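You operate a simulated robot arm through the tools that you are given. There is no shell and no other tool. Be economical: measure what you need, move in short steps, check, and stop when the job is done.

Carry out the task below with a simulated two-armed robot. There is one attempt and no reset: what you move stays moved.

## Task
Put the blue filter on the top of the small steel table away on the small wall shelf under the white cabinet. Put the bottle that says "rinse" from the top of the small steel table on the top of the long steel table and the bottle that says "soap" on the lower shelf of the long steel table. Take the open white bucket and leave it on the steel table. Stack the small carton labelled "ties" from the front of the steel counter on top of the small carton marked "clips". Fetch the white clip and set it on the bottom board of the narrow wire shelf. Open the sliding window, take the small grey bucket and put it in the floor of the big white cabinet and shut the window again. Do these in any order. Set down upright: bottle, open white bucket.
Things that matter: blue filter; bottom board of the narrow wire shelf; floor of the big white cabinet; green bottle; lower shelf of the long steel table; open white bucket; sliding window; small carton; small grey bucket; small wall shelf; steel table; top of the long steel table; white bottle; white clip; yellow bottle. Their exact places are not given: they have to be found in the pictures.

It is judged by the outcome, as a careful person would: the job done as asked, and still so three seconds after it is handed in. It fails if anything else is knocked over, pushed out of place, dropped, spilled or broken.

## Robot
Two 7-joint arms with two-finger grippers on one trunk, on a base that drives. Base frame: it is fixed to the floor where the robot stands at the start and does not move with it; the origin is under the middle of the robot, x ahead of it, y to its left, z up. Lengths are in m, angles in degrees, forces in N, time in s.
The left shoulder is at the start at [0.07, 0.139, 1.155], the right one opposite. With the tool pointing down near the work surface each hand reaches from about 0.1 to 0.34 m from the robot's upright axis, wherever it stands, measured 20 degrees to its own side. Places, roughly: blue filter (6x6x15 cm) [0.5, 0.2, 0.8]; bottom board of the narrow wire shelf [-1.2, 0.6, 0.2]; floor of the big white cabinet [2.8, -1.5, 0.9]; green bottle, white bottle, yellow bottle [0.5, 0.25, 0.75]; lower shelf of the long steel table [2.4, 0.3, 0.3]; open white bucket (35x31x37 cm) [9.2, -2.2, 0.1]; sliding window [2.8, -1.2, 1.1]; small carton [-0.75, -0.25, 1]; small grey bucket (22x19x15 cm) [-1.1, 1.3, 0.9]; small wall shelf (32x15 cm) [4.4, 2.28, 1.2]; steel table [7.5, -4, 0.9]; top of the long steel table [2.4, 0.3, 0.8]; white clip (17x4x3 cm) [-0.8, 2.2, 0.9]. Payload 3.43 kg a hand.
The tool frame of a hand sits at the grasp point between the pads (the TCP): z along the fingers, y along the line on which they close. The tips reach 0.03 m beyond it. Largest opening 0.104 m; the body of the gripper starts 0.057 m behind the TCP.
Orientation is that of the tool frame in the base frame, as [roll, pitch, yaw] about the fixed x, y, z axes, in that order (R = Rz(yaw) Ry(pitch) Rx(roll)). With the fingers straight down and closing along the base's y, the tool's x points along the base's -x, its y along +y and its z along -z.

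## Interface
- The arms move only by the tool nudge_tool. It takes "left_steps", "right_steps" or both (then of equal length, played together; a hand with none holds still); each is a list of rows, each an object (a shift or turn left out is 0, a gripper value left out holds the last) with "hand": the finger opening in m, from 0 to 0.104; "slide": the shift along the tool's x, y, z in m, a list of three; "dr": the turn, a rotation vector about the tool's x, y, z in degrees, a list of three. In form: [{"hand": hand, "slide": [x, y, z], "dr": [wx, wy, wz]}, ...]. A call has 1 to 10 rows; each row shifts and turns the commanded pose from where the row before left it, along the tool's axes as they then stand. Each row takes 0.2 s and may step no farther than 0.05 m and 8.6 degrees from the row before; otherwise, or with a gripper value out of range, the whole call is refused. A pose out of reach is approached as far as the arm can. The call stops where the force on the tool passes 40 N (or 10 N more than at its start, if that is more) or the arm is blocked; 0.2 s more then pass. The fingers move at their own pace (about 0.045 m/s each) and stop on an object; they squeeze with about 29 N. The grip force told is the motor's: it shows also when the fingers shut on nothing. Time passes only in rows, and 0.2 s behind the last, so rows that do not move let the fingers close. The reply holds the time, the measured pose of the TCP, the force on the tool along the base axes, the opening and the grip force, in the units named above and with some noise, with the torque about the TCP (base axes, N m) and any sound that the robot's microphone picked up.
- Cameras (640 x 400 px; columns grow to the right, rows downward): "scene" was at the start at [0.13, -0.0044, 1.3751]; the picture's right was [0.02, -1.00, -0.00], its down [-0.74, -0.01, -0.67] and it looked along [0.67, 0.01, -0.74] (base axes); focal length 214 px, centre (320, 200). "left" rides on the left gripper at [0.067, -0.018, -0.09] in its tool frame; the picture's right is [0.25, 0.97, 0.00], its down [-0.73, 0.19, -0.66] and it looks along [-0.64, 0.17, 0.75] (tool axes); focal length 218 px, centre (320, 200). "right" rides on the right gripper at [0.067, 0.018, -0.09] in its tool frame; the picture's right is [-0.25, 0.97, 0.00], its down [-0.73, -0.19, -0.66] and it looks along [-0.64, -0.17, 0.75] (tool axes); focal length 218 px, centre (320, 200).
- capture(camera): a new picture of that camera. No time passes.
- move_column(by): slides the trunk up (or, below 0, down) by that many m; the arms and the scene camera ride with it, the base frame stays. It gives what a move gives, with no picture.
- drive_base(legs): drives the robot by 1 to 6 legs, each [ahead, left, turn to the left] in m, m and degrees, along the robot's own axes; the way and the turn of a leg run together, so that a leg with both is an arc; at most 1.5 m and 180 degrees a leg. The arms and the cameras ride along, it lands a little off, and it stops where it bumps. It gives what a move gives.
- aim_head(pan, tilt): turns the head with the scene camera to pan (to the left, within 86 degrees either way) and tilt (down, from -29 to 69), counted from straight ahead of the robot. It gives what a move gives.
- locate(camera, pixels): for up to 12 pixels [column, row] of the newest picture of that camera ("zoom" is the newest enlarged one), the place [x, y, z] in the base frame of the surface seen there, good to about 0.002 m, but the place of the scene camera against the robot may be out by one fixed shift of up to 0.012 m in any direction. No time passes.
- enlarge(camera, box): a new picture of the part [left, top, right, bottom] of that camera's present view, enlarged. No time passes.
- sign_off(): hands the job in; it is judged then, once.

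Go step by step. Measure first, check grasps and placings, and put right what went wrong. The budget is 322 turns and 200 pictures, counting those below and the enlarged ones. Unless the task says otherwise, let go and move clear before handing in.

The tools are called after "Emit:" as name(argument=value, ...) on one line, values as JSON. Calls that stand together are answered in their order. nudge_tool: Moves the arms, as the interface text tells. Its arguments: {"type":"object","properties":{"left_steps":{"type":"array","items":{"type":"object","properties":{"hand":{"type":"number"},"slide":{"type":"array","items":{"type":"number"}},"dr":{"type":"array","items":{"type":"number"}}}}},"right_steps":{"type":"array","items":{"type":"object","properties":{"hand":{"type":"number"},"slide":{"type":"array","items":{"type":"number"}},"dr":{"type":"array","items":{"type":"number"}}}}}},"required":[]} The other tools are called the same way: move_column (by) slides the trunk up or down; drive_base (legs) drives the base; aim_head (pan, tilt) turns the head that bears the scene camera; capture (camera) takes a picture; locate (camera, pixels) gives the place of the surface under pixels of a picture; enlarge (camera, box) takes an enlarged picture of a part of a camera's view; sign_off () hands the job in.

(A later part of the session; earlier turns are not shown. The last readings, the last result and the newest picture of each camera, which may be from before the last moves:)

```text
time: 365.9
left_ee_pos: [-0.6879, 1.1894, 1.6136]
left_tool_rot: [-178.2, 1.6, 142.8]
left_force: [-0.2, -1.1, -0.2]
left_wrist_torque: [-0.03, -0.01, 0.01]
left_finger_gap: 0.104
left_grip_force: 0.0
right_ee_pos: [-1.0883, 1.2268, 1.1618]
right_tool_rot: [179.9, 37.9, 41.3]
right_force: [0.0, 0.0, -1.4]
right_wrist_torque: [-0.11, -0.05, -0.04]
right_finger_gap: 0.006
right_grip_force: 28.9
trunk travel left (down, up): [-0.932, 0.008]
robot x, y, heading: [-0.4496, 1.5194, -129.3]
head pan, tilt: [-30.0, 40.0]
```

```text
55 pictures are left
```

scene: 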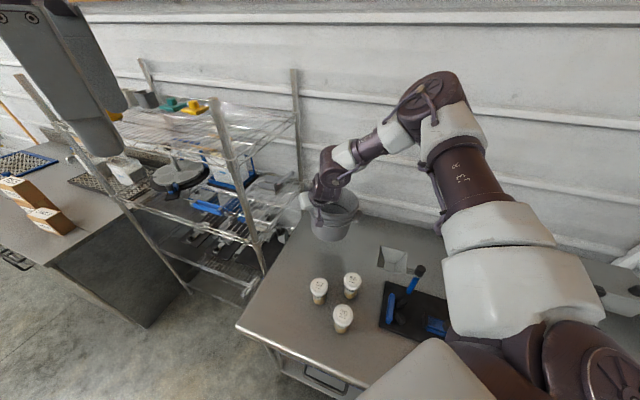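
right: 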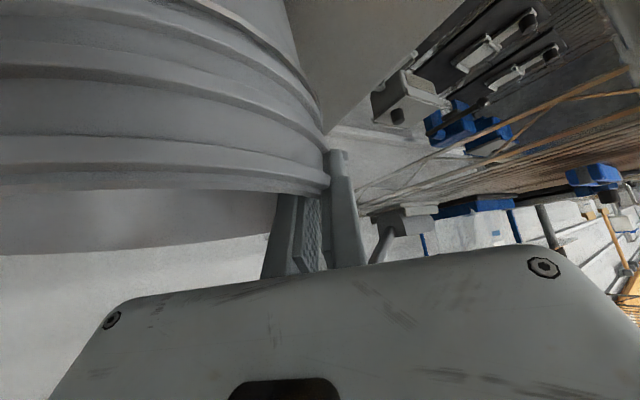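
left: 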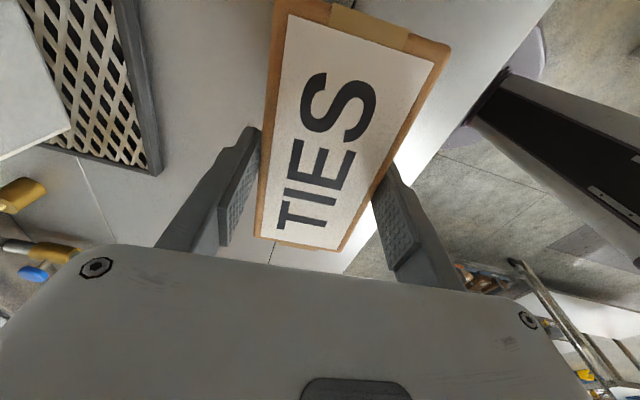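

Bucket lifted cleanly (bottom ≈1.02). Back out and go round to pick the blue filter with the left hand.

Emit:
drive_base(legs=[[-0.26, 0.31, 0], [0.58, 0.48, 0], [0, 0, 70], [0, 0, 59.5]])

Emit:
aim_head(pan=0, tilt=45)

Emit:
capture(camera="scene")

```text
time: 377.9
left_ee_pos: [0.3551, 0.8052, 1.613]
left_tool_rot: [-178.1, 1.6, -86.6]
left_force: [-0.3, 1.0, 0.5]
left_wrist_torque: [0.02, 0.02, 0.0]
left_finger_gap: 0.1043
left_grip_force: 0.0
right_ee_pos: [0.5873, 0.478, 1.1604]
right_tool_rot: [179.9, 37.9, 172.1]
right_force: [-0.4, 0.1, -1.2]
right_wrist_torque: [0.13, -0.02, 0.0]
right_finger_gap: 0.0061
right_grip_force: 28.9
trunk travel left (down, up): [-0.932, 0.008]
robot x, y, heading: [-0.0529, 0.7714, 1.2]
head pan, tilt: [-30.0, 40.0]
```

```text
time: 378.8
left_ee_pos: [0.3555, 0.8056, 1.6124]
left_tool_rot: [-178.2, 1.6, -86.6]
left_force: [0.4, -0.5, 0.5]
left_wrist_torque: [-0.01, 0.0, -0.03]
left_finger_gap: 0.1041
left_grip_force: 0.1
right_ee_pos: [0.5875, 0.4789, 1.1609]
right_tool_rot: [179.9, 37.9, 172.0]
right_force: [-0.3, 0.0, -1.9]
right_wrist_torque: [0.16, -0.01, -0.04]
right_finger_gap: 0.0061
right_grip_force: 29.8
trunk travel left (down, up): [-0.932, 0.008]
robot x, y, heading: [-0.0504, 0.7678, 1.2]
head pan, tilt: [0.0, 45.0]
```

```text
54 pictures are left
```

scene: 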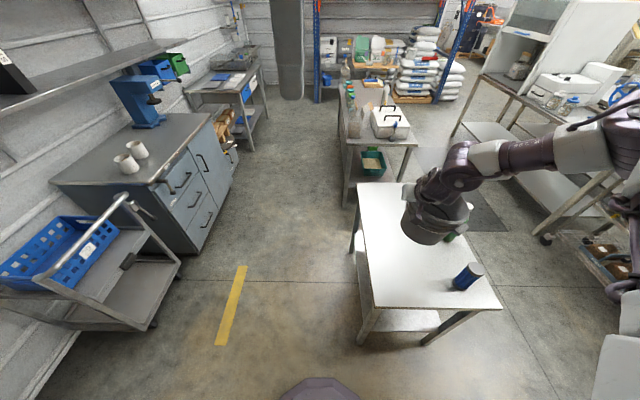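

Emit:
drive_base(legs=[[-0.09, 0, -1.2], [0, -0.61, 0]])

Emit:
nudge_tool(left_steps=[{"slide": [0, 0, 0.045]}, {"slide": [0, 0, 0.045]}, {"slide": [0, 0, 0.045]}, {"slide": [0, 0, 0.045]}, {"slide": [0, -0.03, 0.035]}, {"slide": [0, -0.03, 0.035]}, {"slide": [0, -0.03, 0.035]}, {"slide": [0, -0.03, 0.035]}, {"slide": [0, 0, 0.045]}])

Emit:
capture(camera="left")

```text
time: 383.0
left_ee_pos: [0.2613, 0.1774, 1.6134]
left_tool_rot: [-178.3, 1.6, -88.4]
left_force: [-0.6, 0.5, -0.4]
left_wrist_torque: [0.02, 0.01, 0.0]
left_finger_gap: 0.1041
left_grip_force: 0.0
right_ee_pos: [0.4829, -0.157, 1.162]
right_tool_rot: [180.0, 37.9, 170.2]
right_force: [-0.3, 0.0, -1.9]
right_wrist_torque: [0.17, -0.04, -0.04]
right_finger_gap: 0.006
right_grip_force: 28.9
trunk travel left (down, up): [-0.932, 0.008]
robot x, y, heading: [-0.1438, 0.1528, -0.8]
head pan, tilt: [0.0, 45.0]
```

```text
time: 385.0
left_ee_pos: [0.3969, 0.1889, 1.2522]
left_tool_rot: [-178.3, 1.7, -88.4]
left_force: [-0.4, 0.6, -0.2]
left_wrist_torque: [-0.01, 0.02, 0.01]
left_finger_gap: 0.1042
left_grip_force: 0.1
right_ee_pos: [0.4832, -0.1595, 1.1606]
right_tool_rot: [180.0, 37.8, 170.5]
right_force: [0.1, -0.3, -1.0]
right_wrist_torque: [0.14, -0.03, 0.03]
right_finger_gap: 0.0059
right_grip_force: 29.2
trunk travel left (down, up): [-0.932, 0.008]
robot x, y, heading: [-0.1453, 0.152, -0.6]
head pan, tilt: [0.0, 45.0]
```

```text
53 pictures are left
```

left: 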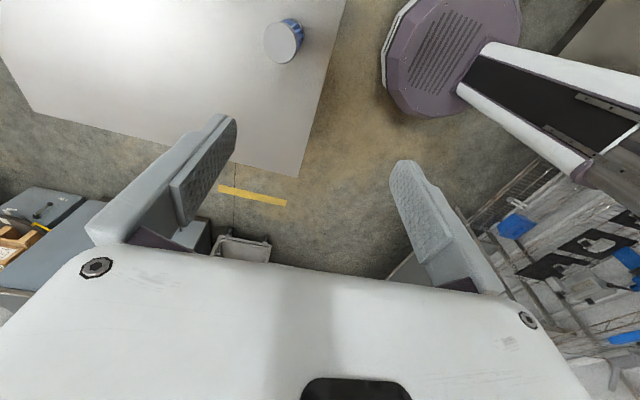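

Emit:
locate(camera="left", pixels=[[266, 42], [302, 38], [284, 22], [282, 61], [284, 41]])

```text
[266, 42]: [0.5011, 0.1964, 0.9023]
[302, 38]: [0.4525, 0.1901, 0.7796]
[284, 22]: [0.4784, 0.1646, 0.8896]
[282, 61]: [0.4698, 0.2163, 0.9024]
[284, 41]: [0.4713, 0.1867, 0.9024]
```

Filter top centre ≈(0.475,0.188). Drive ahead 0.077 and lower with the trunk.

Emit:
drive_base(legs=[[0.077, 0, 0]])

Emit:
move_column(by=-0.28)

Emit:
capture(camera="left")

Emit:
capture(camera="scene")

```text
time: 386.0
left_ee_pos: [0.4592, 0.1869, 1.2586]
left_tool_rot: [-177.5, 1.5, -88.4]
left_force: [-1.1, -0.8, 0.3]
left_wrist_torque: [-0.01, -0.13, -0.01]
left_finger_gap: 0.1039
left_grip_force: 0.0
right_ee_pos: [0.5471, -0.1604, 1.1679]
right_tool_rot: [179.9, 38.3, 170.1]
right_force: [-0.4, -0.4, -1.7]
right_wrist_torque: [0.15, -0.01, 0.01]
right_finger_gap: 0.0059
right_grip_force: 28.8
trunk travel left (down, up): [-0.932, 0.008]
robot x, y, heading: [-0.0707, 0.1522, -0.7]
head pan, tilt: [0.0, 45.0]
```

```text
time: 388.9
left_ee_pos: [0.4702, 0.1869, 0.9734]
left_tool_rot: [-178.2, 1.6, -88.3]
left_force: [0.2, 0.0, -0.3]
left_wrist_torque: [-0.02, -0.03, -0.02]
left_finger_gap: 0.1041
left_grip_force: 0.2
right_ee_pos: [0.5574, -0.1599, 0.8814]
right_tool_rot: [179.9, 37.9, 170.2]
right_force: [0.0, -0.5, -2.3]
right_wrist_torque: [0.14, -0.01, 0.01]
right_finger_gap: 0.0063
right_grip_force: 28.7
trunk travel left (down, up): [-0.652, 0.288]
robot x, y, heading: [-0.0729, 0.15, -0.4]
head pan, tilt: [0.0, 45.0]
```

```text
52 pictures are left
```

left: 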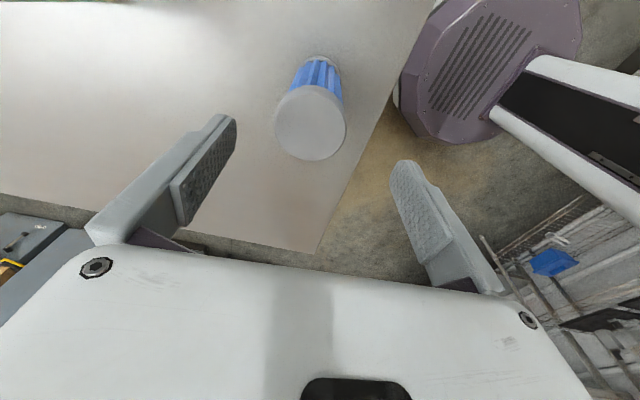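

```text
51 pictures are left
```

scene: 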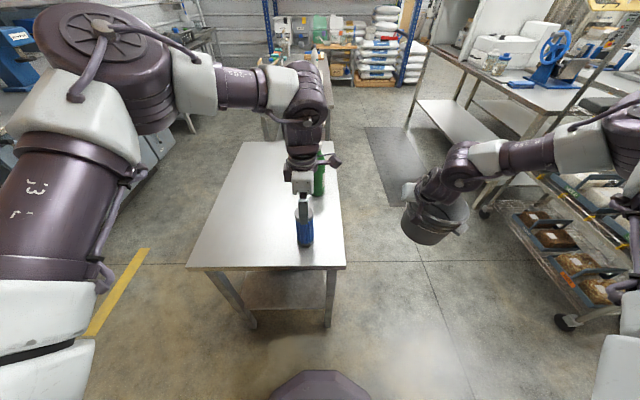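

Centred. Lower 8.5 cm and grip.

Emit:
move_column(by=-0.085)

Emit:
nudge_tool(left_steps=[{"hand": 0.08}, {"hand": 0.06}, {"hand": 0.03}, {"hand": 0.0}, {"hand": 0.0}, {"hand": 0.0}])

Emit:
move_column(by=0.36)

Emit:
capture(camera="scene")

```text
time: 390.1
left_ee_pos: [0.47, 0.1887, 0.8887]
left_tool_rot: [-178.2, 1.7, -88.4]
left_force: [-0.4, -0.8, -0.3]
left_wrist_torque: [0.04, -0.04, 0.02]
left_finger_gap: 0.1039
left_grip_force: 0.0
right_ee_pos: [0.5572, -0.1603, 0.7967]
right_tool_rot: [179.8, 37.9, 170.3]
right_force: [-0.4, -0.2, -1.9]
right_wrist_torque: [0.19, -0.01, -0.03]
right_finger_gap: 0.0059
right_grip_force: 29.0
trunk travel left (down, up): [-0.567, 0.373]
robot x, y, heading: [-0.0714, 0.152, -0.4]
head pan, tilt: [0.0, 45.0]
```

```text
time: 391.5
left_ee_pos: [0.4705, 0.1874, 0.8882]
left_tool_rot: [-178.3, 1.6, -88.5]
left_force: [-0.7, -0.1, 0.6]
left_wrist_torque: [-0.03, 0.15, 0.03]
left_finger_gap: 0.0569
left_grip_force: 29.6
right_ee_pos: [0.5572, -0.161, 0.7962]
right_tool_rot: [179.9, 37.9, 170.3]
right_force: [-0.4, 0.5, -1.9]
right_wrist_torque: [0.16, -0.02, -0.01]
right_finger_gap: 0.0061
right_grip_force: 29.3
trunk travel left (down, up): [-0.567, 0.373]
robot x, y, heading: [-0.0701, 0.1539, -0.9]
head pan, tilt: [0.0, 45.0]
```

```text
time: 395.0
left_ee_pos: [0.4712, 0.1866, 1.2483]
left_tool_rot: [-178.3, 1.6, -88.4]
left_force: [-0.6, 0.2, -1.9]
left_wrist_torque: [-0.03, 0.02, 0.02]
left_finger_gap: 0.0562
left_grip_force: 28.9
right_ee_pos: [0.5577, -0.1605, 1.1556]
right_tool_rot: [180.0, 37.9, 170.3]
right_force: [-0.2, -0.6, -1.7]
right_wrist_torque: [0.13, -0.03, -0.02]
right_finger_gap: 0.0057
right_grip_force: 29.0
trunk travel left (down, up): [-0.927, 0.013]
robot x, y, heading: [-0.07, 0.1514, -0.6]
head pan, tilt: [0.0, 45.0]
```

```text
50 pictures are left
```

scene: 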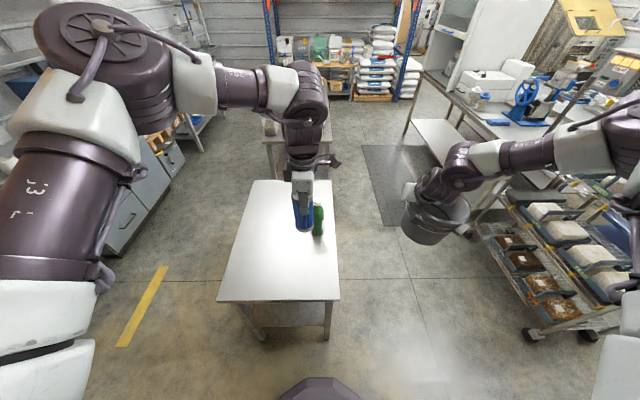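

Both held. Retract the left hand, then drive down the aisle toward the cabinet.

Emit:
nudge_tool(left_steps=[{"slide": [-0.03, 0.035, 0]}, {"slide": [-0.03, 0.035, 0]}, {"slide": [-0.03, 0.035, 0]}, {"slide": [-0.03, 0.03, 0]}])

Emit:
drive_base(legs=[[-0.05, -0.65, 0.6], [1.5, 0, 0], [1.5, 0, 0]])

Emit:
aim_head(pan=-60, tilt=20)

Emit:
capture(camera="scene")

```text
time: 396.0
left_ee_pos: [0.331, 0.306, 1.2481]
left_tool_rot: [-178.2, 1.4, -88.2]
left_force: [0.5, 0.5, -1.3]
left_wrist_torque: [-0.01, 0.0, -0.01]
left_finger_gap: 0.0565
left_grip_force: 29.1
right_ee_pos: [0.5565, -0.1593, 1.1568]
right_tool_rot: [-180.0, 38.0, 170.3]
right_force: [-0.4, -0.4, -1.3]
right_wrist_torque: [0.14, -0.03, 0.0]
right_finger_gap: 0.0056
right_grip_force: 29.1
trunk travel left (down, up): [-0.927, 0.013]
robot x, y, heading: [-0.0702, 0.1544, -0.7]
head pan, tilt: [0.0, 45.0]
```

```text
time: 413.6
left_ee_pos: [3.2694, -0.4256, 1.2486]
left_tool_rot: [-178.2, 1.6, -91.1]
left_force: [0.3, -0.1, -1.3]
left_wrist_torque: [-0.04, 0.01, -0.01]
left_finger_gap: 0.0558
left_grip_force: 29.9
right_ee_pos: [3.4723, -0.8995, 1.1571]
right_tool_rot: [179.9, 38.0, 167.6]
right_force: [0.5, -0.4, -2.0]
right_wrist_torque: [0.15, -0.05, 0.02]
right_finger_gap: 0.006
right_grip_force: 28.9
trunk travel left (down, up): [-0.927, 0.013]
robot x, y, heading: [2.8609, -0.5571, -3.1]
head pan, tilt: [0.0, 45.0]
```

```text
time: 414.9
left_ee_pos: [3.2695, -0.4258, 1.2476]
left_tool_rot: [-178.2, 1.6, -91.0]
left_force: [-0.8, 0.4, -0.5]
left_wrist_torque: [0.01, 0.03, -0.03]
left_finger_gap: 0.0562
left_grip_force: 28.7
right_ee_pos: [3.4718, -0.8992, 1.1558]
right_tool_rot: [179.8, 38.0, 167.6]
right_force: [-0.2, 0.1, -2.2]
right_wrist_torque: [0.12, -0.06, 0.01]
right_finger_gap: 0.006
right_grip_force: 29.0
trunk travel left (down, up): [-0.927, 0.013]
robot x, y, heading: [2.8624, -0.5603, -3.2]
head pan, tilt: [-60.0, 20.0]
```

```text
49 pictures are left
```

scene: 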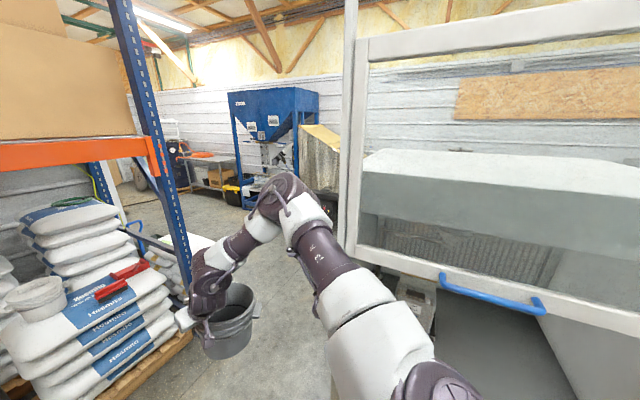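

Emit:
locate(camera="scene", pixels=[[188, 345], [165, 300], [180, 280], [150, 160], [490, 295], [600, 325], [540, 310], [355, 245], [450, 260]])

```text
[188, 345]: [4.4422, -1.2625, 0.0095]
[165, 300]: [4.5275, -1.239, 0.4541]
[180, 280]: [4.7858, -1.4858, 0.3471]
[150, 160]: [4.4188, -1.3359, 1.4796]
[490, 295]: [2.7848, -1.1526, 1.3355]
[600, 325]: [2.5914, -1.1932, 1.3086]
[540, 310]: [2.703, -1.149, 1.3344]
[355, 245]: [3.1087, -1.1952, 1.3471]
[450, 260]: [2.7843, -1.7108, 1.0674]
```

Emit:
drive_base(legs=[[0.12, 0.25, 0], [0, 0, -44], [0, 0, -43]])

Emit:
aim_head(pan=-15, tilt=20)

Emit:
capture(camera="scene")

```text
time: 420.8
left_ee_pos: [3.1478, -0.7203, 1.249]
left_tool_rot: [-178.2, 1.5, -178.3]
left_force: [0.9, 0.0, -2.0]
left_wrist_torque: [0.0, 0.04, 0.0]
left_finger_gap: 0.0561
left_grip_force: 28.9
right_ee_pos: [2.6842, -0.9462, 1.1571]
right_tool_rot: [-180.0, 37.9, 80.3]
right_force: [0.8, -0.1, -1.0]
right_wrist_torque: [0.01, -0.13, -0.03]
right_finger_gap: 0.0061
right_grip_force: 28.9
trunk travel left (down, up): [-0.927, 0.013]
robot x, y, heading: [2.9921, -0.3196, -90.5]
head pan, tilt: [-60.0, 20.0]
```

```text
time: 421.9
left_ee_pos: [3.1473, -0.7201, 1.2474]
left_tool_rot: [-178.2, 1.6, -178.3]
left_force: [-0.2, -0.1, -1.3]
left_wrist_torque: [0.0, 0.01, -0.01]
left_finger_gap: 0.056
left_grip_force: 29.3
right_ee_pos: [2.6839, -0.9459, 1.1551]
right_tool_rot: [180.0, 37.9, 80.4]
right_force: [0.3, -0.4, -1.2]
right_wrist_torque: [-0.03, -0.16, -0.04]
right_finger_gap: 0.006
right_grip_force: 28.8
trunk travel left (down, up): [-0.927, 0.013]
robot x, y, heading: [2.9947, -0.3175, -90.5]
head pan, tilt: [-15.0, 20.0]
```

```text
48 pictures are left
```

scene: 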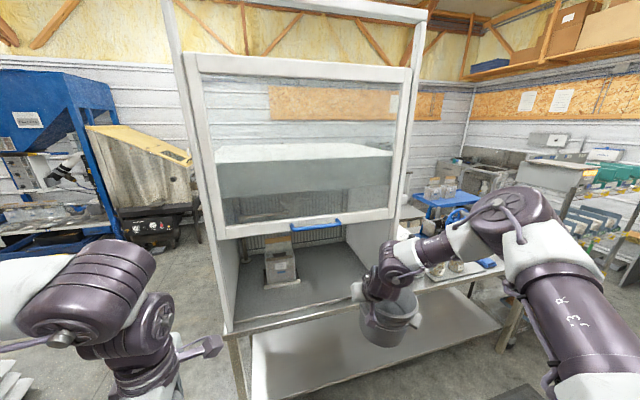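

Shift 3 cm left, lower 0.1, and enter carefully.

Emit:
move_column(by=-0.1)

Emit:
drive_base(legs=[[0.2, 0.03, 0]])

Emit:
aim_head(pan=-20, tilt=35)

Emit:
capture(camera="scene")

Emit:
locate(camera="scene", pixels=[[430, 60], [400, 190], [360, 130], [390, 150], [420, 175], [440, 90], [350, 190], [465, 130]])

```text
time: 423.3
left_ee_pos: [3.1472, -0.7193, 1.148]
left_tool_rot: [-178.1, 1.6, -178.3]
left_force: [0.1, -0.1, -1.6]
left_wrist_torque: [0.0, 0.01, 0.0]
left_finger_gap: 0.0561
left_grip_force: 28.8
right_ee_pos: [2.6848, -0.9467, 1.0563]
right_tool_rot: [179.9, 37.9, 80.4]
right_force: [0.3, 0.1, -2.2]
right_wrist_torque: [-0.07, -0.16, -0.03]
right_finger_gap: 0.006
right_grip_force: 29.7
trunk travel left (down, up): [-0.827, 0.113]
robot x, y, heading: [2.9912, -0.317, -90.4]
head pan, tilt: [-15.0, 20.0]
```

```text
time: 424.9
left_ee_pos: [3.1755, -0.9195, 1.149]
left_tool_rot: [-178.0, 1.7, -178.3]
left_force: [0.0, 0.0, -2.4]
left_wrist_torque: [-0.02, 0.0, -0.01]
left_finger_gap: 0.0562
left_grip_force: 28.8
right_ee_pos: [2.7124, -1.1456, 1.0571]
right_tool_rot: [179.9, 38.1, 80.3]
right_force: [-0.6, 0.4, -1.9]
right_wrist_torque: [-0.06, -0.11, 0.01]
right_finger_gap: 0.006
right_grip_force: 29.0
trunk travel left (down, up): [-0.827, 0.113]
robot x, y, heading: [3.0211, -0.5199, -90.4]
head pan, tilt: [-15.0, 20.0]
```

```text
time: 425.7
left_ee_pos: [3.1751, -0.922, 1.148]
left_tool_rot: [-178.3, 1.5, -178.2]
left_force: [0.9, 0.2, -1.1]
left_wrist_torque: [0.04, 0.02, -0.02]
left_finger_gap: 0.0562
left_grip_force: 29.0
right_ee_pos: [2.7125, -1.1499, 1.0552]
right_tool_rot: [-180.0, 37.8, 80.4]
right_force: [0.5, 0.8, -1.9]
right_wrist_torque: [0.02, -0.12, 0.03]
right_finger_gap: 0.0064
right_grip_force: 29.1
trunk travel left (down, up): [-0.827, 0.113]
robot x, y, heading: [3.0227, -0.5214, -90.9]
head pan, tilt: [-20.0, 35.0]
```

```text
47 pictures are left
```

scene: 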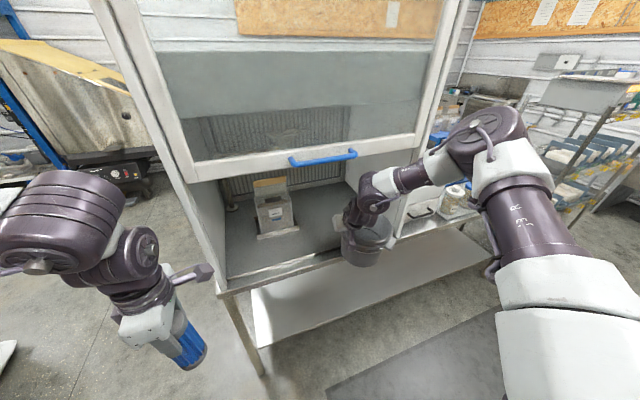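

```text
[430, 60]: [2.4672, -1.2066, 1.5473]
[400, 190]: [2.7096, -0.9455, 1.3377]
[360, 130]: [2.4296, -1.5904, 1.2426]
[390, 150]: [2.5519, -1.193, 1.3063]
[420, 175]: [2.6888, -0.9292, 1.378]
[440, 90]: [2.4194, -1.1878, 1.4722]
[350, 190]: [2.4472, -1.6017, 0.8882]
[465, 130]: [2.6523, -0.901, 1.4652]
```

The forearm would come close to the sash handle if I go deeper, so I'll set the bucket down just inside and then push it back. Forward 0.12 and lower.

Emit:
drive_base(legs=[[0.125, 0, 0]])

Emit:
move_column(by=-0.02)

Emit:
move_column(by=-0.006)

Emit:
capture(camera="scene")

```text
time: 426.9
left_ee_pos: [3.1719, -1.0221, 1.1481]
left_tool_rot: [-178.1, 1.5, -178.4]
left_force: [-0.1, 0.8, -1.8]
left_wrist_torque: [-0.06, 0.03, 0.01]
left_finger_gap: 0.0561
left_grip_force: 29.0
right_ee_pos: [2.7104, -1.2404, 1.0516]
right_tool_rot: [-179.9, 37.1, 80.7]
right_force: [0.2, 0.4, -2.1]
right_wrist_torque: [-0.01, -0.14, 0.0]
right_finger_gap: 0.0057
right_grip_force: 28.7
trunk travel left (down, up): [-0.827, 0.113]
robot x, y, heading: [3.0212, -0.625, -90.7]
head pan, tilt: [-20.0, 35.0]
stopped in leg 1: the robot was blocked; the commanded pose is now the measured one
```

```text
time: 427.5
left_ee_pos: [3.1727, -1.0244, 1.1281]
left_tool_rot: [-178.3, 1.5, -178.6]
left_force: [-0.2, -1.8, -1.3]
left_wrist_torque: [0.03, 0.01, -0.01]
left_finger_gap: 0.0559
left_grip_force: 29.3
right_ee_pos: [2.7103, -1.2424, 1.0323]
right_tool_rot: [-179.9, 37.0, 80.7]
right_force: [0.4, -0.1, 1.2]
right_wrist_torque: [0.08, 0.12, -0.03]
right_finger_gap: 0.0061
right_grip_force: 28.2
trunk travel left (down, up): [-0.807, 0.133]
robot x, y, heading: [3.0216, -0.6206, -90.7]
head pan, tilt: [-20.0, 35.0]
```

```text
time: 428.1
left_ee_pos: [3.1752, -1.0235, 1.1218]
left_tool_rot: [-178.2, 1.5, -178.5]
left_force: [0.7, 0.3, -1.5]
left_wrist_torque: [-0.01, 0.0, 0.0]
left_finger_gap: 0.056
left_grip_force: 29.2
right_ee_pos: [2.7114, -1.2428, 1.0255]
right_tool_rot: [-179.8, 37.2, 80.8]
right_force: [4.4, 0.9, 9.4]
right_wrist_torque: [0.13, 0.98, -0.09]
right_finger_gap: 0.0058
right_grip_force: 28.8
trunk travel left (down, up): [-0.801, 0.139]
robot x, y, heading: [3.0241, -0.6219, -90.6]
head pan, tilt: [-20.0, 35.0]
```

```text
46 pictures are left
```

scene: 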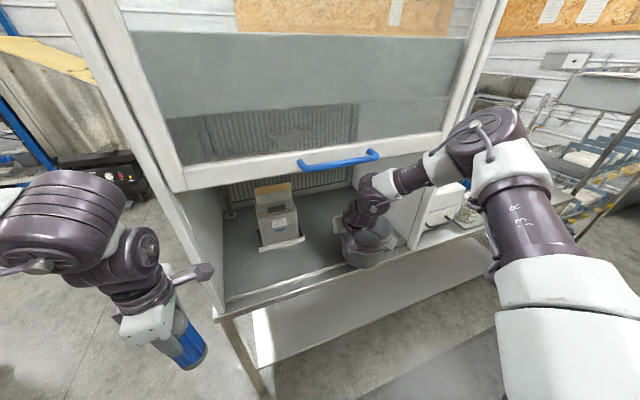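

Emit:
enlarge(camera="scene", box=[290, 130, 470, 290])

Emit:
locate(camera="zoom", pixels=[[150, 150], [270, 150], [330, 210], [390, 170], [300, 330], [260, 390], [200, 300], [440, 280]])

```text
2.50 times, centred on (380, 210) of scene
```

zoom: 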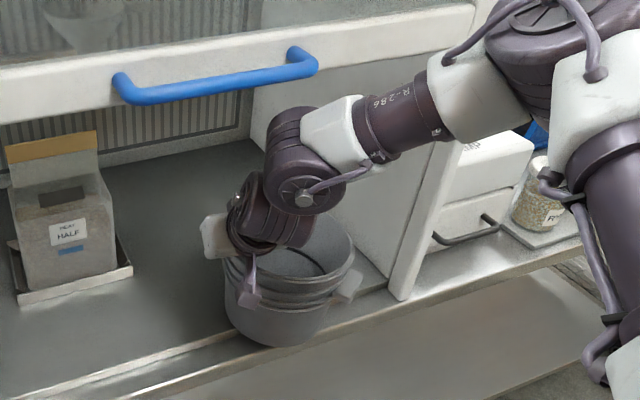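

```text
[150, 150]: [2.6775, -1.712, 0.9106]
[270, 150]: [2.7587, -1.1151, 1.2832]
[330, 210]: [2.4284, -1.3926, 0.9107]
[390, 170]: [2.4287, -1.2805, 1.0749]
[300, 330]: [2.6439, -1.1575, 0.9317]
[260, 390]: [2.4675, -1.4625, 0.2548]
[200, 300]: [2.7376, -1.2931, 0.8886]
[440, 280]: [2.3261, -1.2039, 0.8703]
```

Wrist top is near the handle. Release here: open, back 3.5 cm, then retract along the tool axis.

Emit:
nudge_tool(right_steps=[{"hand": 0.02}, {"hand": 0.045}, {"hand": 0.045}, {"hand": 0.045}])

Emit:
drive_base(legs=[[-0.03, 0, 0]])

Emit:
nudge_tool(right_steps=[{"slide": [0, 0, -0.025]}, {"slide": [0, 0, -0.025]}])

Emit:
capture(camera="scene")

Emit:
capture(camera="right")

```text
time: 429.1
left_ee_pos: [3.1731, -1.0256, 1.1215]
left_tool_rot: [-178.3, 1.5, -178.6]
left_force: [0.6, 0.2, -1.7]
left_wrist_torque: [0.03, 0.01, 0.01]
left_finger_gap: 0.056
left_grip_force: 28.6
right_ee_pos: [2.7085, -1.2434, 1.0244]
right_tool_rot: [-179.9, 36.9, 80.6]
right_force: [-0.2, -0.3, -0.4]
right_wrist_torque: [-0.01, 0.03, 0.02]
right_finger_gap: 0.0451
right_grip_force: 0.0
trunk travel left (down, up): [-0.801, 0.139]
robot x, y, heading: [3.0207, -0.6192, -90.8]
head pan, tilt: [-20.0, 35.0]
```

```text
time: 429.9
left_ee_pos: [3.1743, -1.0024, 1.1181]
left_tool_rot: [-178.6, 1.6, -178.5]
left_force: [-0.1, -0.8, -2.0]
left_wrist_torque: [0.08, 0.04, -0.04]
left_finger_gap: 0.0561
left_grip_force: 28.4
right_ee_pos: [2.7104, -1.2197, 1.0192]
right_tool_rot: [-179.8, 36.6, 80.6]
right_force: [-0.2, -0.5, -1.5]
right_wrist_torque: [0.03, 0.0, -0.03]
right_finger_gap: 0.045
right_grip_force: 0.1
trunk travel left (down, up): [-0.801, 0.139]
robot x, y, heading: [3.0228, -0.5894, -90.8]
head pan, tilt: [-20.0, 35.0]
```

```text
time: 430.5
left_ee_pos: [3.1739, -0.9955, 1.1205]
left_tool_rot: [-178.3, 1.6, -178.5]
left_force: [0.7, -0.7, -1.7]
left_wrist_torque: [0.06, 0.0, -0.02]
left_finger_gap: 0.0563
left_grip_force: 29.5
right_ee_pos: [2.7154, -1.1868, 1.064]
right_tool_rot: [-179.9, 36.8, 80.7]
right_force: [0.1, 0.2, -0.8]
right_wrist_torque: [0.01, -0.02, -0.01]
right_finger_gap: 0.045
right_grip_force: 0.0
trunk travel left (down, up): [-0.801, 0.139]
robot x, y, heading: [3.0183, -0.592, -90.5]
head pan, tilt: [-20.0, 35.0]
```

```text
44 pictures are left
```

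scene: 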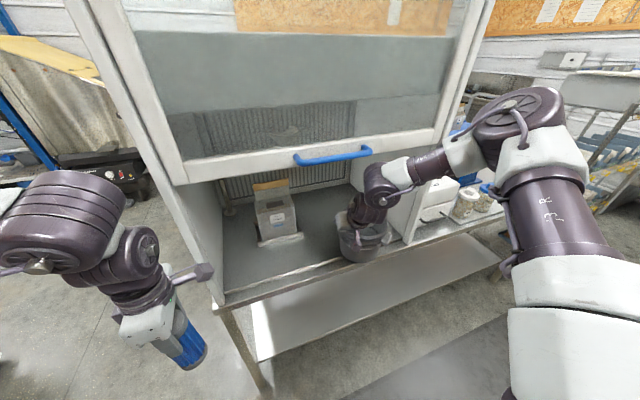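

```text
43 pictures are left
```

right: 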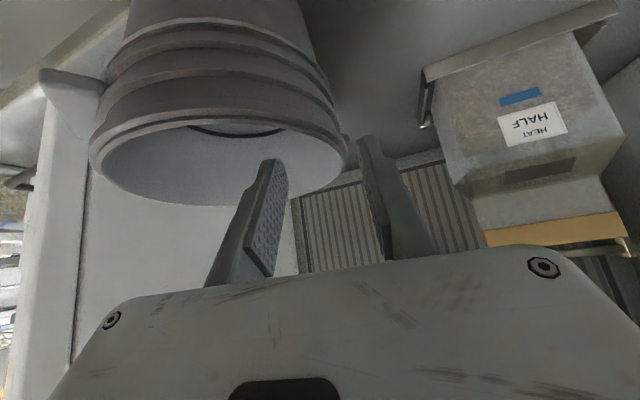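

Fingers are just above the rim; retract a bit more and back off.

Emit:
nudge_tool(right_steps=[{"slide": [0, 0, -0.02]}, {"slide": [0, 0, 0]}])

Emit:
drive_base(legs=[[-0.12, 0, 0]])

Emit:
capture(camera="right")

Emit:
locate(camera="right", pixels=[[320, 60], [320, 20], [250, 60], [390, 60]])

```text
time: 431.1
left_ee_pos: [3.1727, -0.9962, 1.1218]
left_tool_rot: [-178.3, 1.5, -178.5]
left_force: [0.0, 0.2, -2.1]
left_wrist_torque: [0.04, 0.02, 0.0]
left_finger_gap: 0.0562
left_grip_force: 29.3
right_ee_pos: [2.7164, -1.1734, 1.0799]
right_tool_rot: [-179.9, 37.0, 80.6]
right_force: [1.0, 1.2, -0.1]
right_wrist_torque: [0.01, 0.01, 0.0]
right_finger_gap: 0.0448
right_grip_force: 0.1
trunk travel left (down, up): [-0.801, 0.139]
robot x, y, heading: [3.0239, -0.5961, -90.7]
head pan, tilt: [-20.0, 35.0]
```

```text
time: 432.4
left_ee_pos: [3.1733, -0.8795, 1.1203]
left_tool_rot: [-178.4, 1.5, -178.5]
left_force: [0.9, -0.3, -1.0]
left_wrist_torque: [-0.02, 0.01, -0.02]
left_finger_gap: 0.056
left_grip_force: 28.9
right_ee_pos: [2.7189, -1.0552, 1.0792]
right_tool_rot: [-179.9, 37.0, 80.7]
right_force: [0.4, -0.4, -0.5]
right_wrist_torque: [0.0, -0.02, 0.02]
right_finger_gap: 0.045
right_grip_force: 0.1
trunk travel left (down, up): [-0.801, 0.139]
robot x, y, heading: [3.0217, -0.4715, -91.0]
head pan, tilt: [-20.0, 35.0]
```

```text
42 pictures are left
```

right: 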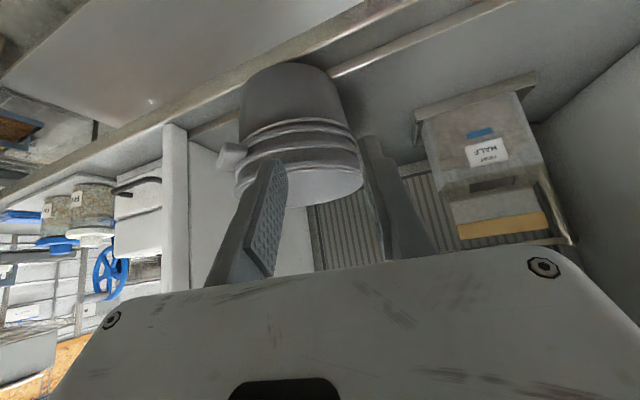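

```text
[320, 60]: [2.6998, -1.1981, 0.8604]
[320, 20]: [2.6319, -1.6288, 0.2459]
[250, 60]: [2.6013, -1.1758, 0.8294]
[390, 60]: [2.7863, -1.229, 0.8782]
```

Bucket stands just inside at centre ≈(2.63,-1.23). Align the fingers with it, lower, and push it inward ~10 cm at low height.

Emit:
drive_base(legs=[[-0.06, -0.09, 0]])

Emit:
move_column(by=-0.125)

Emit:
capture(camera="scene")

Emit:
capture(camera="right")

```text
time: 433.5
left_ee_pos: [3.0877, -0.8174, 1.1199]
left_tool_rot: [-178.4, 1.5, -178.5]
left_force: [0.3, 0.3, -1.7]
left_wrist_torque: [-0.01, 0.0, 0.01]
left_finger_gap: 0.0559
left_grip_force: 29.4
right_ee_pos: [2.6325, -0.9944, 1.0804]
right_tool_rot: [-179.7, 36.9, 80.6]
right_force: [-0.3, -0.7, 0.4]
right_wrist_torque: [-0.02, 0.01, -0.04]
right_finger_gap: 0.045
right_grip_force: 0.1
trunk travel left (down, up): [-0.801, 0.139]
robot x, y, heading: [2.9354, -0.4134, -91.1]
head pan, tilt: [-20.0, 35.0]
```

```text
time: 435.1
left_ee_pos: [3.0861, -0.8156, 0.9966]
left_tool_rot: [-178.3, 1.5, -178.6]
left_force: [0.4, -0.4, -1.3]
left_wrist_torque: [0.03, 0.04, 0.02]
left_finger_gap: 0.0561
left_grip_force: 29.3
right_ee_pos: [2.6306, -0.992, 0.9542]
right_tool_rot: [-179.9, 37.0, 80.6]
right_force: [0.3, -0.1, 0.3]
right_wrist_torque: [-0.02, -0.01, 0.0]
right_finger_gap: 0.0451
right_grip_force: 0.1
trunk travel left (down, up): [-0.676, 0.264]
robot x, y, heading: [2.9327, -0.4155, -90.8]
head pan, tilt: [-20.0, 35.0]
```

```text
41 pictures are left
```

scene: 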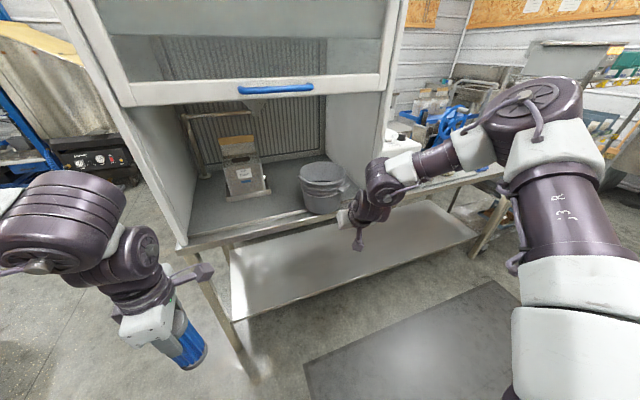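

```text
40 pictures are left
```

right: 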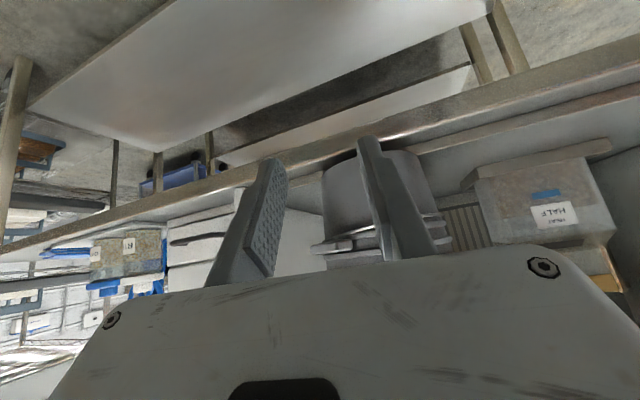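

Emit:
locate(camera="scene", pixels=[[301, 185], [322, 182], [342, 185], [320, 213], [322, 166], [322, 195], [346, 190]])

```text
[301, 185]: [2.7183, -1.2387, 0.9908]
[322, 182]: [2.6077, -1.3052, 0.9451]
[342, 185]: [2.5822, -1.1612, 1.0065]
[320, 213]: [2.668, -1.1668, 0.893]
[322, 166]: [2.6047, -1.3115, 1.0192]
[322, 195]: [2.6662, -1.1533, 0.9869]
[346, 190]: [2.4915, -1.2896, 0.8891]
```

Push: forward 0.235 in two legs.

Emit:
drive_base(legs=[[0.14, 0, 0], [0.05, 0, 0], [0.045, 0, 0]])

Emit:
capture(camera="scene")

```text
time: 437.4
left_ee_pos: [3.0839, -1.0437, 0.9988]
left_tool_rot: [-177.8, 1.5, -178.5]
left_force: [0.2, 1.4, -0.8]
left_wrist_torque: [-0.06, -0.02, 0.0]
left_finger_gap: 0.0558
left_grip_force: 28.7
right_ee_pos: [2.6269, -1.2211, 0.9596]
right_tool_rot: [180.0, 37.3, 80.5]
right_force: [-0.1, -0.2, 0.0]
right_wrist_torque: [0.0, 0.01, 0.0]
right_finger_gap: 0.0448
right_grip_force: 0.1
trunk travel left (down, up): [-0.676, 0.264]
robot x, y, heading: [2.9297, -0.6483, -90.8]
head pan, tilt: [-20.0, 35.0]
```

```text
39 pictures are left
```

scene: 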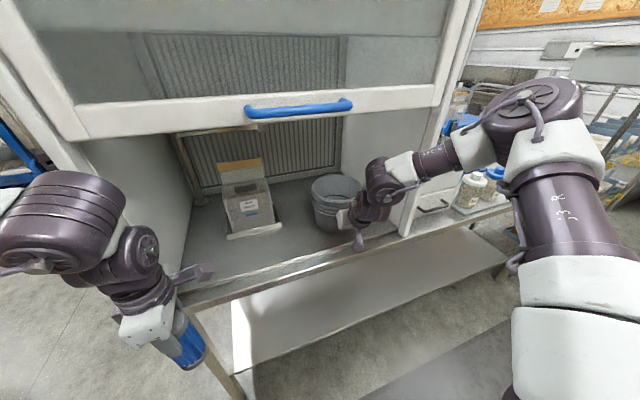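

Emit:
locate(camera="scene", pixels=[[312, 190], [325, 205], [335, 228], [330, 180], [345, 178], [350, 200]])

Emit:
drive_base(legs=[[-0.2, 0, 0]])

Emit:
capture(camera="scene")

```text
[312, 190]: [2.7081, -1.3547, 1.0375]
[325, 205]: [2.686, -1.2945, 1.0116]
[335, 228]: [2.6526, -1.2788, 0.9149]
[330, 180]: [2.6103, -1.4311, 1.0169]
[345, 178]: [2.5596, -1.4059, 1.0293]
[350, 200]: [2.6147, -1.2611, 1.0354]
```

```text
time: 439.0
left_ee_pos: [3.0856, -0.8519, 0.9956]
left_tool_rot: [-178.3, 1.6, -178.5]
left_force: [-0.3, 0.0, -1.5]
left_wrist_torque: [0.02, 0.01, 0.0]
left_finger_gap: 0.056
left_grip_force: 29.1
right_ee_pos: [2.6305, -1.0289, 0.9556]
right_tool_rot: [-179.9, 37.0, 80.5]
right_force: [0.8, -0.6, -0.9]
right_wrist_torque: [-0.01, -0.01, 0.01]
right_finger_gap: 0.045
right_grip_force: 0.0
trunk travel left (down, up): [-0.676, 0.264]
robot x, y, heading: [2.9296, -0.4488, -90.7]
head pan, tilt: [-20.0, 35.0]
```

```text
38 pictures are left
```

scene: 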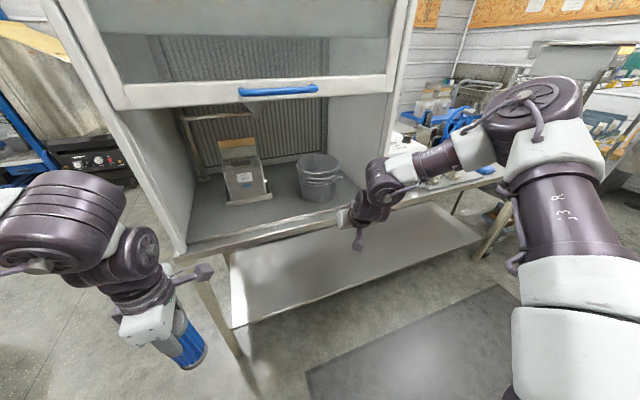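

Bucket is well inside (front ≈-1.26). Now close the window: press the handle down from above. Raise trunk and arm first.

Emit:
move_column(by=0.26)

Emit:
nudge_tool(right_steps=[{"hand": 0.0, "slide": [-0.024, 0, -0.032]}, {"slide": [-0.024, 0, -0.032]}, {"slide": [-0.024, 0, -0.032]}, {"slide": [-0.024, 0, -0.032]}, {"slide": [-0.024, 0, -0.032]}, {"slide": [-0.012, 0, -0.016]}])

Emit:
capture(camera="scene")

```text
time: 441.7
left_ee_pos: [3.0859, -0.8515, 1.2555]
left_tool_rot: [-178.4, 1.5, -178.5]
left_force: [0.0, 0.0, -1.0]
left_wrist_torque: [0.01, -0.02, 0.02]
left_finger_gap: 0.0558
left_grip_force: 28.7
right_ee_pos: [2.6303, -1.0282, 1.216]
right_tool_rot: [-180.0, 36.9, 80.6]
right_force: [-0.4, 0.1, -0.4]
right_wrist_torque: [-0.01, 0.01, 0.0]
right_finger_gap: 0.0451
right_grip_force: 0.1
trunk travel left (down, up): [-0.936, 0.004]
robot x, y, heading: [2.9365, -0.4489, -90.7]
head pan, tilt: [-20.0, 35.0]
```

```text
time: 443.1
left_ee_pos: [3.0857, -0.8508, 1.2563]
left_tool_rot: [-178.3, 1.5, -178.5]
left_force: [-0.3, -0.2, -1.5]
left_wrist_torque: [0.02, 0.0, 0.01]
left_finger_gap: 0.0557
left_grip_force: 29.3
right_ee_pos: [2.6311, -1.0276, 1.4354]
right_tool_rot: [-179.9, 37.0, 80.6]
right_force: [-0.4, 0.5, 0.3]
right_wrist_torque: [-0.01, -0.02, 0.01]
right_finger_gap: 0.0
right_grip_force: 28.8
trunk travel left (down, up): [-0.936, 0.004]
robot x, y, heading: [2.9341, -0.4476, -90.8]
head pan, tilt: [-20.0, 35.0]
```

```text
37 pictures are left
```

scene: 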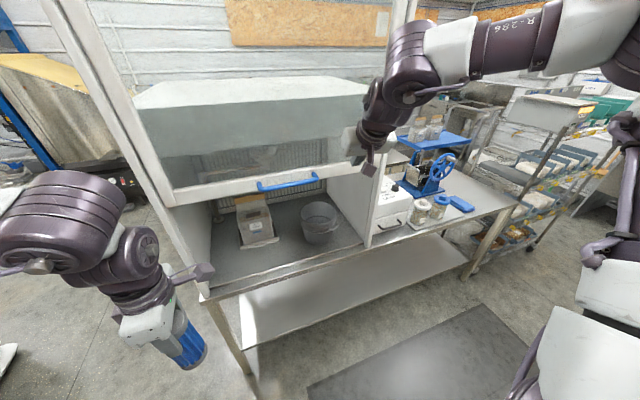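

Emit:
drive_base(legs=[[0, 0.155, 0]])

Emit:
capture(camera="right")

Emit:
capture(camera="scene")

```text
time: 444.5
left_ee_pos: [3.239, -0.8539, 1.258]
left_tool_rot: [-178.3, 1.6, -178.5]
left_force: [-0.6, 0.1, -0.8]
left_wrist_torque: [0.01, -0.01, -0.01]
left_finger_gap: 0.0557
left_grip_force: 29.1
right_ee_pos: [2.7826, -1.0298, 1.4338]
right_tool_rot: [180.0, 37.0, 80.3]
right_force: [-0.5, -0.2, -0.7]
right_wrist_torque: [0.02, -0.02, 0.01]
right_finger_gap: 0.0002
right_grip_force: 29.2
trunk travel left (down, up): [-0.936, 0.004]
robot x, y, heading: [3.0948, -0.4523, -91.0]
head pan, tilt: [-20.0, 35.0]
```

```text
36 pictures are left
```

right: 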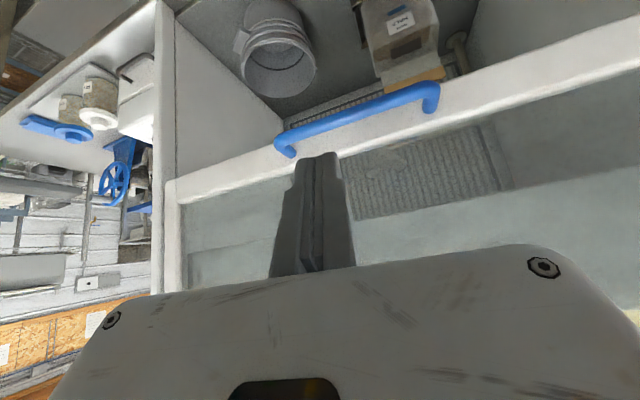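

```text
35 pictures are left
```

scene: 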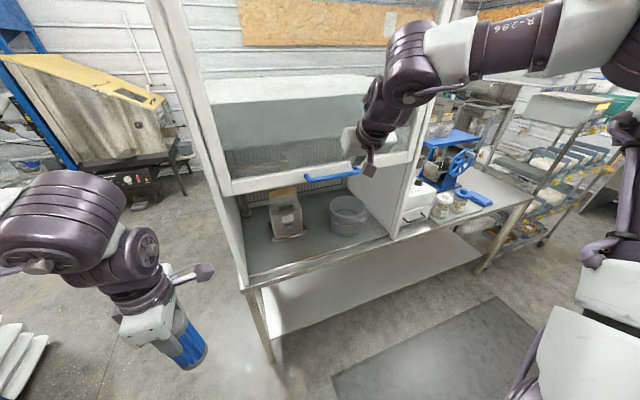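

Emit:
locate(camera="right", pixels=[[300, 134], [340, 116], [385, 97], [410, 92], [280, 145], [260, 165]])

```text
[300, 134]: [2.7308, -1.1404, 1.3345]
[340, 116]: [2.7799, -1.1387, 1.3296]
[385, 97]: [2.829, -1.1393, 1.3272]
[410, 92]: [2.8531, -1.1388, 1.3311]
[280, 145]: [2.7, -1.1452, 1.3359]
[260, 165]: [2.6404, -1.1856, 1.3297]
```

Emit:
drive_base(legs=[[0.118, 0, 0]])

Emit:
move_column(by=-0.14)

Emit:
capture(camera="right")

Emit:
capture(camera="scene")

```text
time: 445.7
left_ee_pos: [3.2392, -0.9634, 1.2587]
left_tool_rot: [-178.0, 1.5, -178.5]
left_force: [0.4, 0.1, -1.2]
left_wrist_torque: [-0.02, 0.03, -0.03]
left_finger_gap: 0.0553
left_grip_force: 29.3
right_ee_pos: [2.7844, -1.1408, 1.439]
right_tool_rot: [179.9, 37.2, 80.5]
right_force: [-0.1, 1.2, 0.8]
right_wrist_torque: [0.0, -0.05, 0.0]
right_finger_gap: 0.0
right_grip_force: 29.1
trunk travel left (down, up): [-0.936, 0.004]
robot x, y, heading: [3.0868, -0.5678, -90.9]
head pan, tilt: [-20.0, 35.0]
```

```text
time: 447.4
left_ee_pos: [3.2404, -0.9698, 1.1162]
left_tool_rot: [-178.2, 1.5, -178.5]
left_force: [0.5, -0.5, -1.6]
left_wrist_torque: [0.02, -0.02, -0.01]
left_finger_gap: 0.0556
left_grip_force: 29.1
right_ee_pos: [2.7844, -1.1462, 1.2957]
right_tool_rot: [-179.9, 37.0, 80.6]
right_force: [-0.9, 0.6, 0.7]
right_wrist_torque: [-0.01, 0.0, 0.02]
right_finger_gap: 0.0002
right_grip_force: 28.5
trunk travel left (down, up): [-0.796, 0.144]
robot x, y, heading: [3.0903, -0.5675, -90.7]
head pan, tilt: [-20.0, 35.0]
```

```text
34 pictures are left
```

right: 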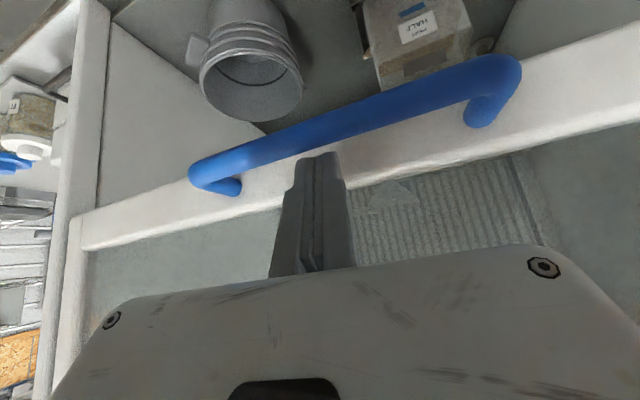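

```text
33 pictures are left
```

scene: 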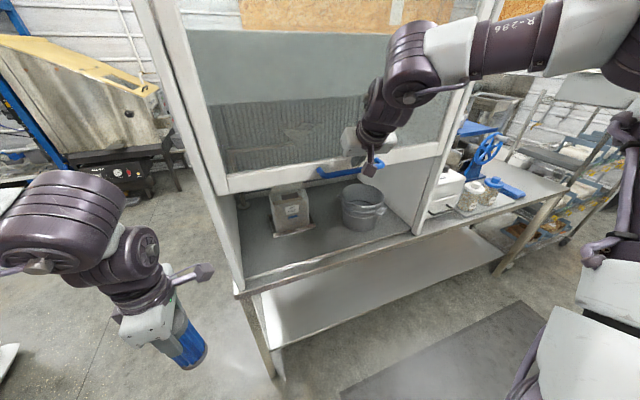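

Emit:
locate(camera="right", pixels=[[350, 120], [260, 155], [440, 90]])

Emit:
move_column(by=-0.36)

Emit:
capture(camera="scene")

```text
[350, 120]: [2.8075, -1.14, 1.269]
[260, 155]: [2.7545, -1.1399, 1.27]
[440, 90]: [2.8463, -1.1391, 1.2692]
```

```text
time: 450.9
left_ee_pos: [3.2414, -0.9712, 0.7559]
left_tool_rot: [-178.4, 1.4, -178.5]
left_force: [0.5, 0.2, -1.8]
left_wrist_torque: [0.02, -0.01, 0.0]
left_finger_gap: 0.0553
left_grip_force: 29.0
right_ee_pos: [2.7841, -1.1482, 0.935]
right_tool_rot: [-179.9, 37.0, 80.5]
right_force: [0.0, 0.2, 0.4]
right_wrist_torque: [0.04, 0.05, 0.01]
right_finger_gap: 0.0
right_grip_force: 28.9
trunk travel left (down, up): [-0.436, 0.504]
robot x, y, heading: [3.0899, -0.563, -90.8]
head pan, tilt: [-20.0, 35.0]
```

```text
32 pictures are left
```

scene: 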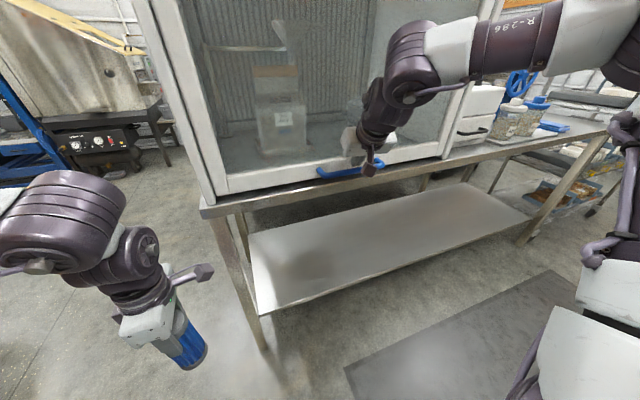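

Almost closed; press the last millimetres.

Emit:
move_column(by=-0.006)

Emit:
move_column(by=-0.004)

Emit:
capture(camera="right")

Emit:
locate(camera="right", pixels=[[350, 120], [260, 155], [440, 90]])

```text
time: 451.4
left_ee_pos: [3.2411, -0.9693, 0.7505]
left_tool_rot: [-178.3, 1.5, -178.5]
left_force: [0.4, 0.4, -1.5]
left_wrist_torque: [0.0, 0.01, 0.01]
left_finger_gap: 0.0556
left_grip_force: 28.8
right_ee_pos: [2.7838, -1.1467, 0.9287]
right_tool_rot: [-179.9, 36.9, 80.5]
right_force: [0.2, 1.0, 0.1]
right_wrist_torque: [0.01, -0.01, 0.0]
right_finger_gap: 0.0
right_grip_force: 29.4
trunk travel left (down, up): [-0.43, 0.51]
robot x, y, heading: [3.0887, -0.5675, -90.8]
head pan, tilt: [-20.0, 35.0]
```

```text
time: 452.0
left_ee_pos: [3.24, -0.9692, 0.7463]
left_tool_rot: [-178.3, 1.5, -178.6]
left_force: [0.3, 0.2, -0.8]
left_wrist_torque: [0.01, 0.03, 0.01]
left_finger_gap: 0.0557
left_grip_force: 28.6
right_ee_pos: [2.7859, -1.1483, 0.9257]
right_tool_rot: [-179.9, 37.0, 80.4]
right_force: [0.6, 0.6, 0.3]
right_wrist_torque: [-0.05, -0.04, -0.03]
right_finger_gap: 0.0
right_grip_force: 29.1
trunk travel left (down, up): [-0.426, 0.514]
robot x, y, heading: [3.0871, -0.568, -90.9]
head pan, tilt: [-20.0, 35.0]
```

```text
31 pictures are left
```

right: 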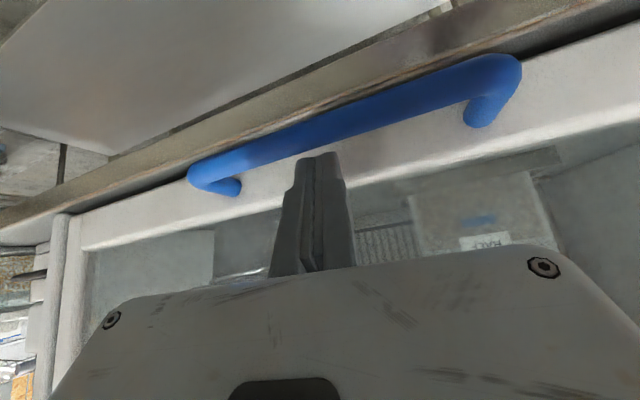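

```text
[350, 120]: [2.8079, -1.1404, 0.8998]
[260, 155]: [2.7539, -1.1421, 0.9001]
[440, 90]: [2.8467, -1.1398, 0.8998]
```

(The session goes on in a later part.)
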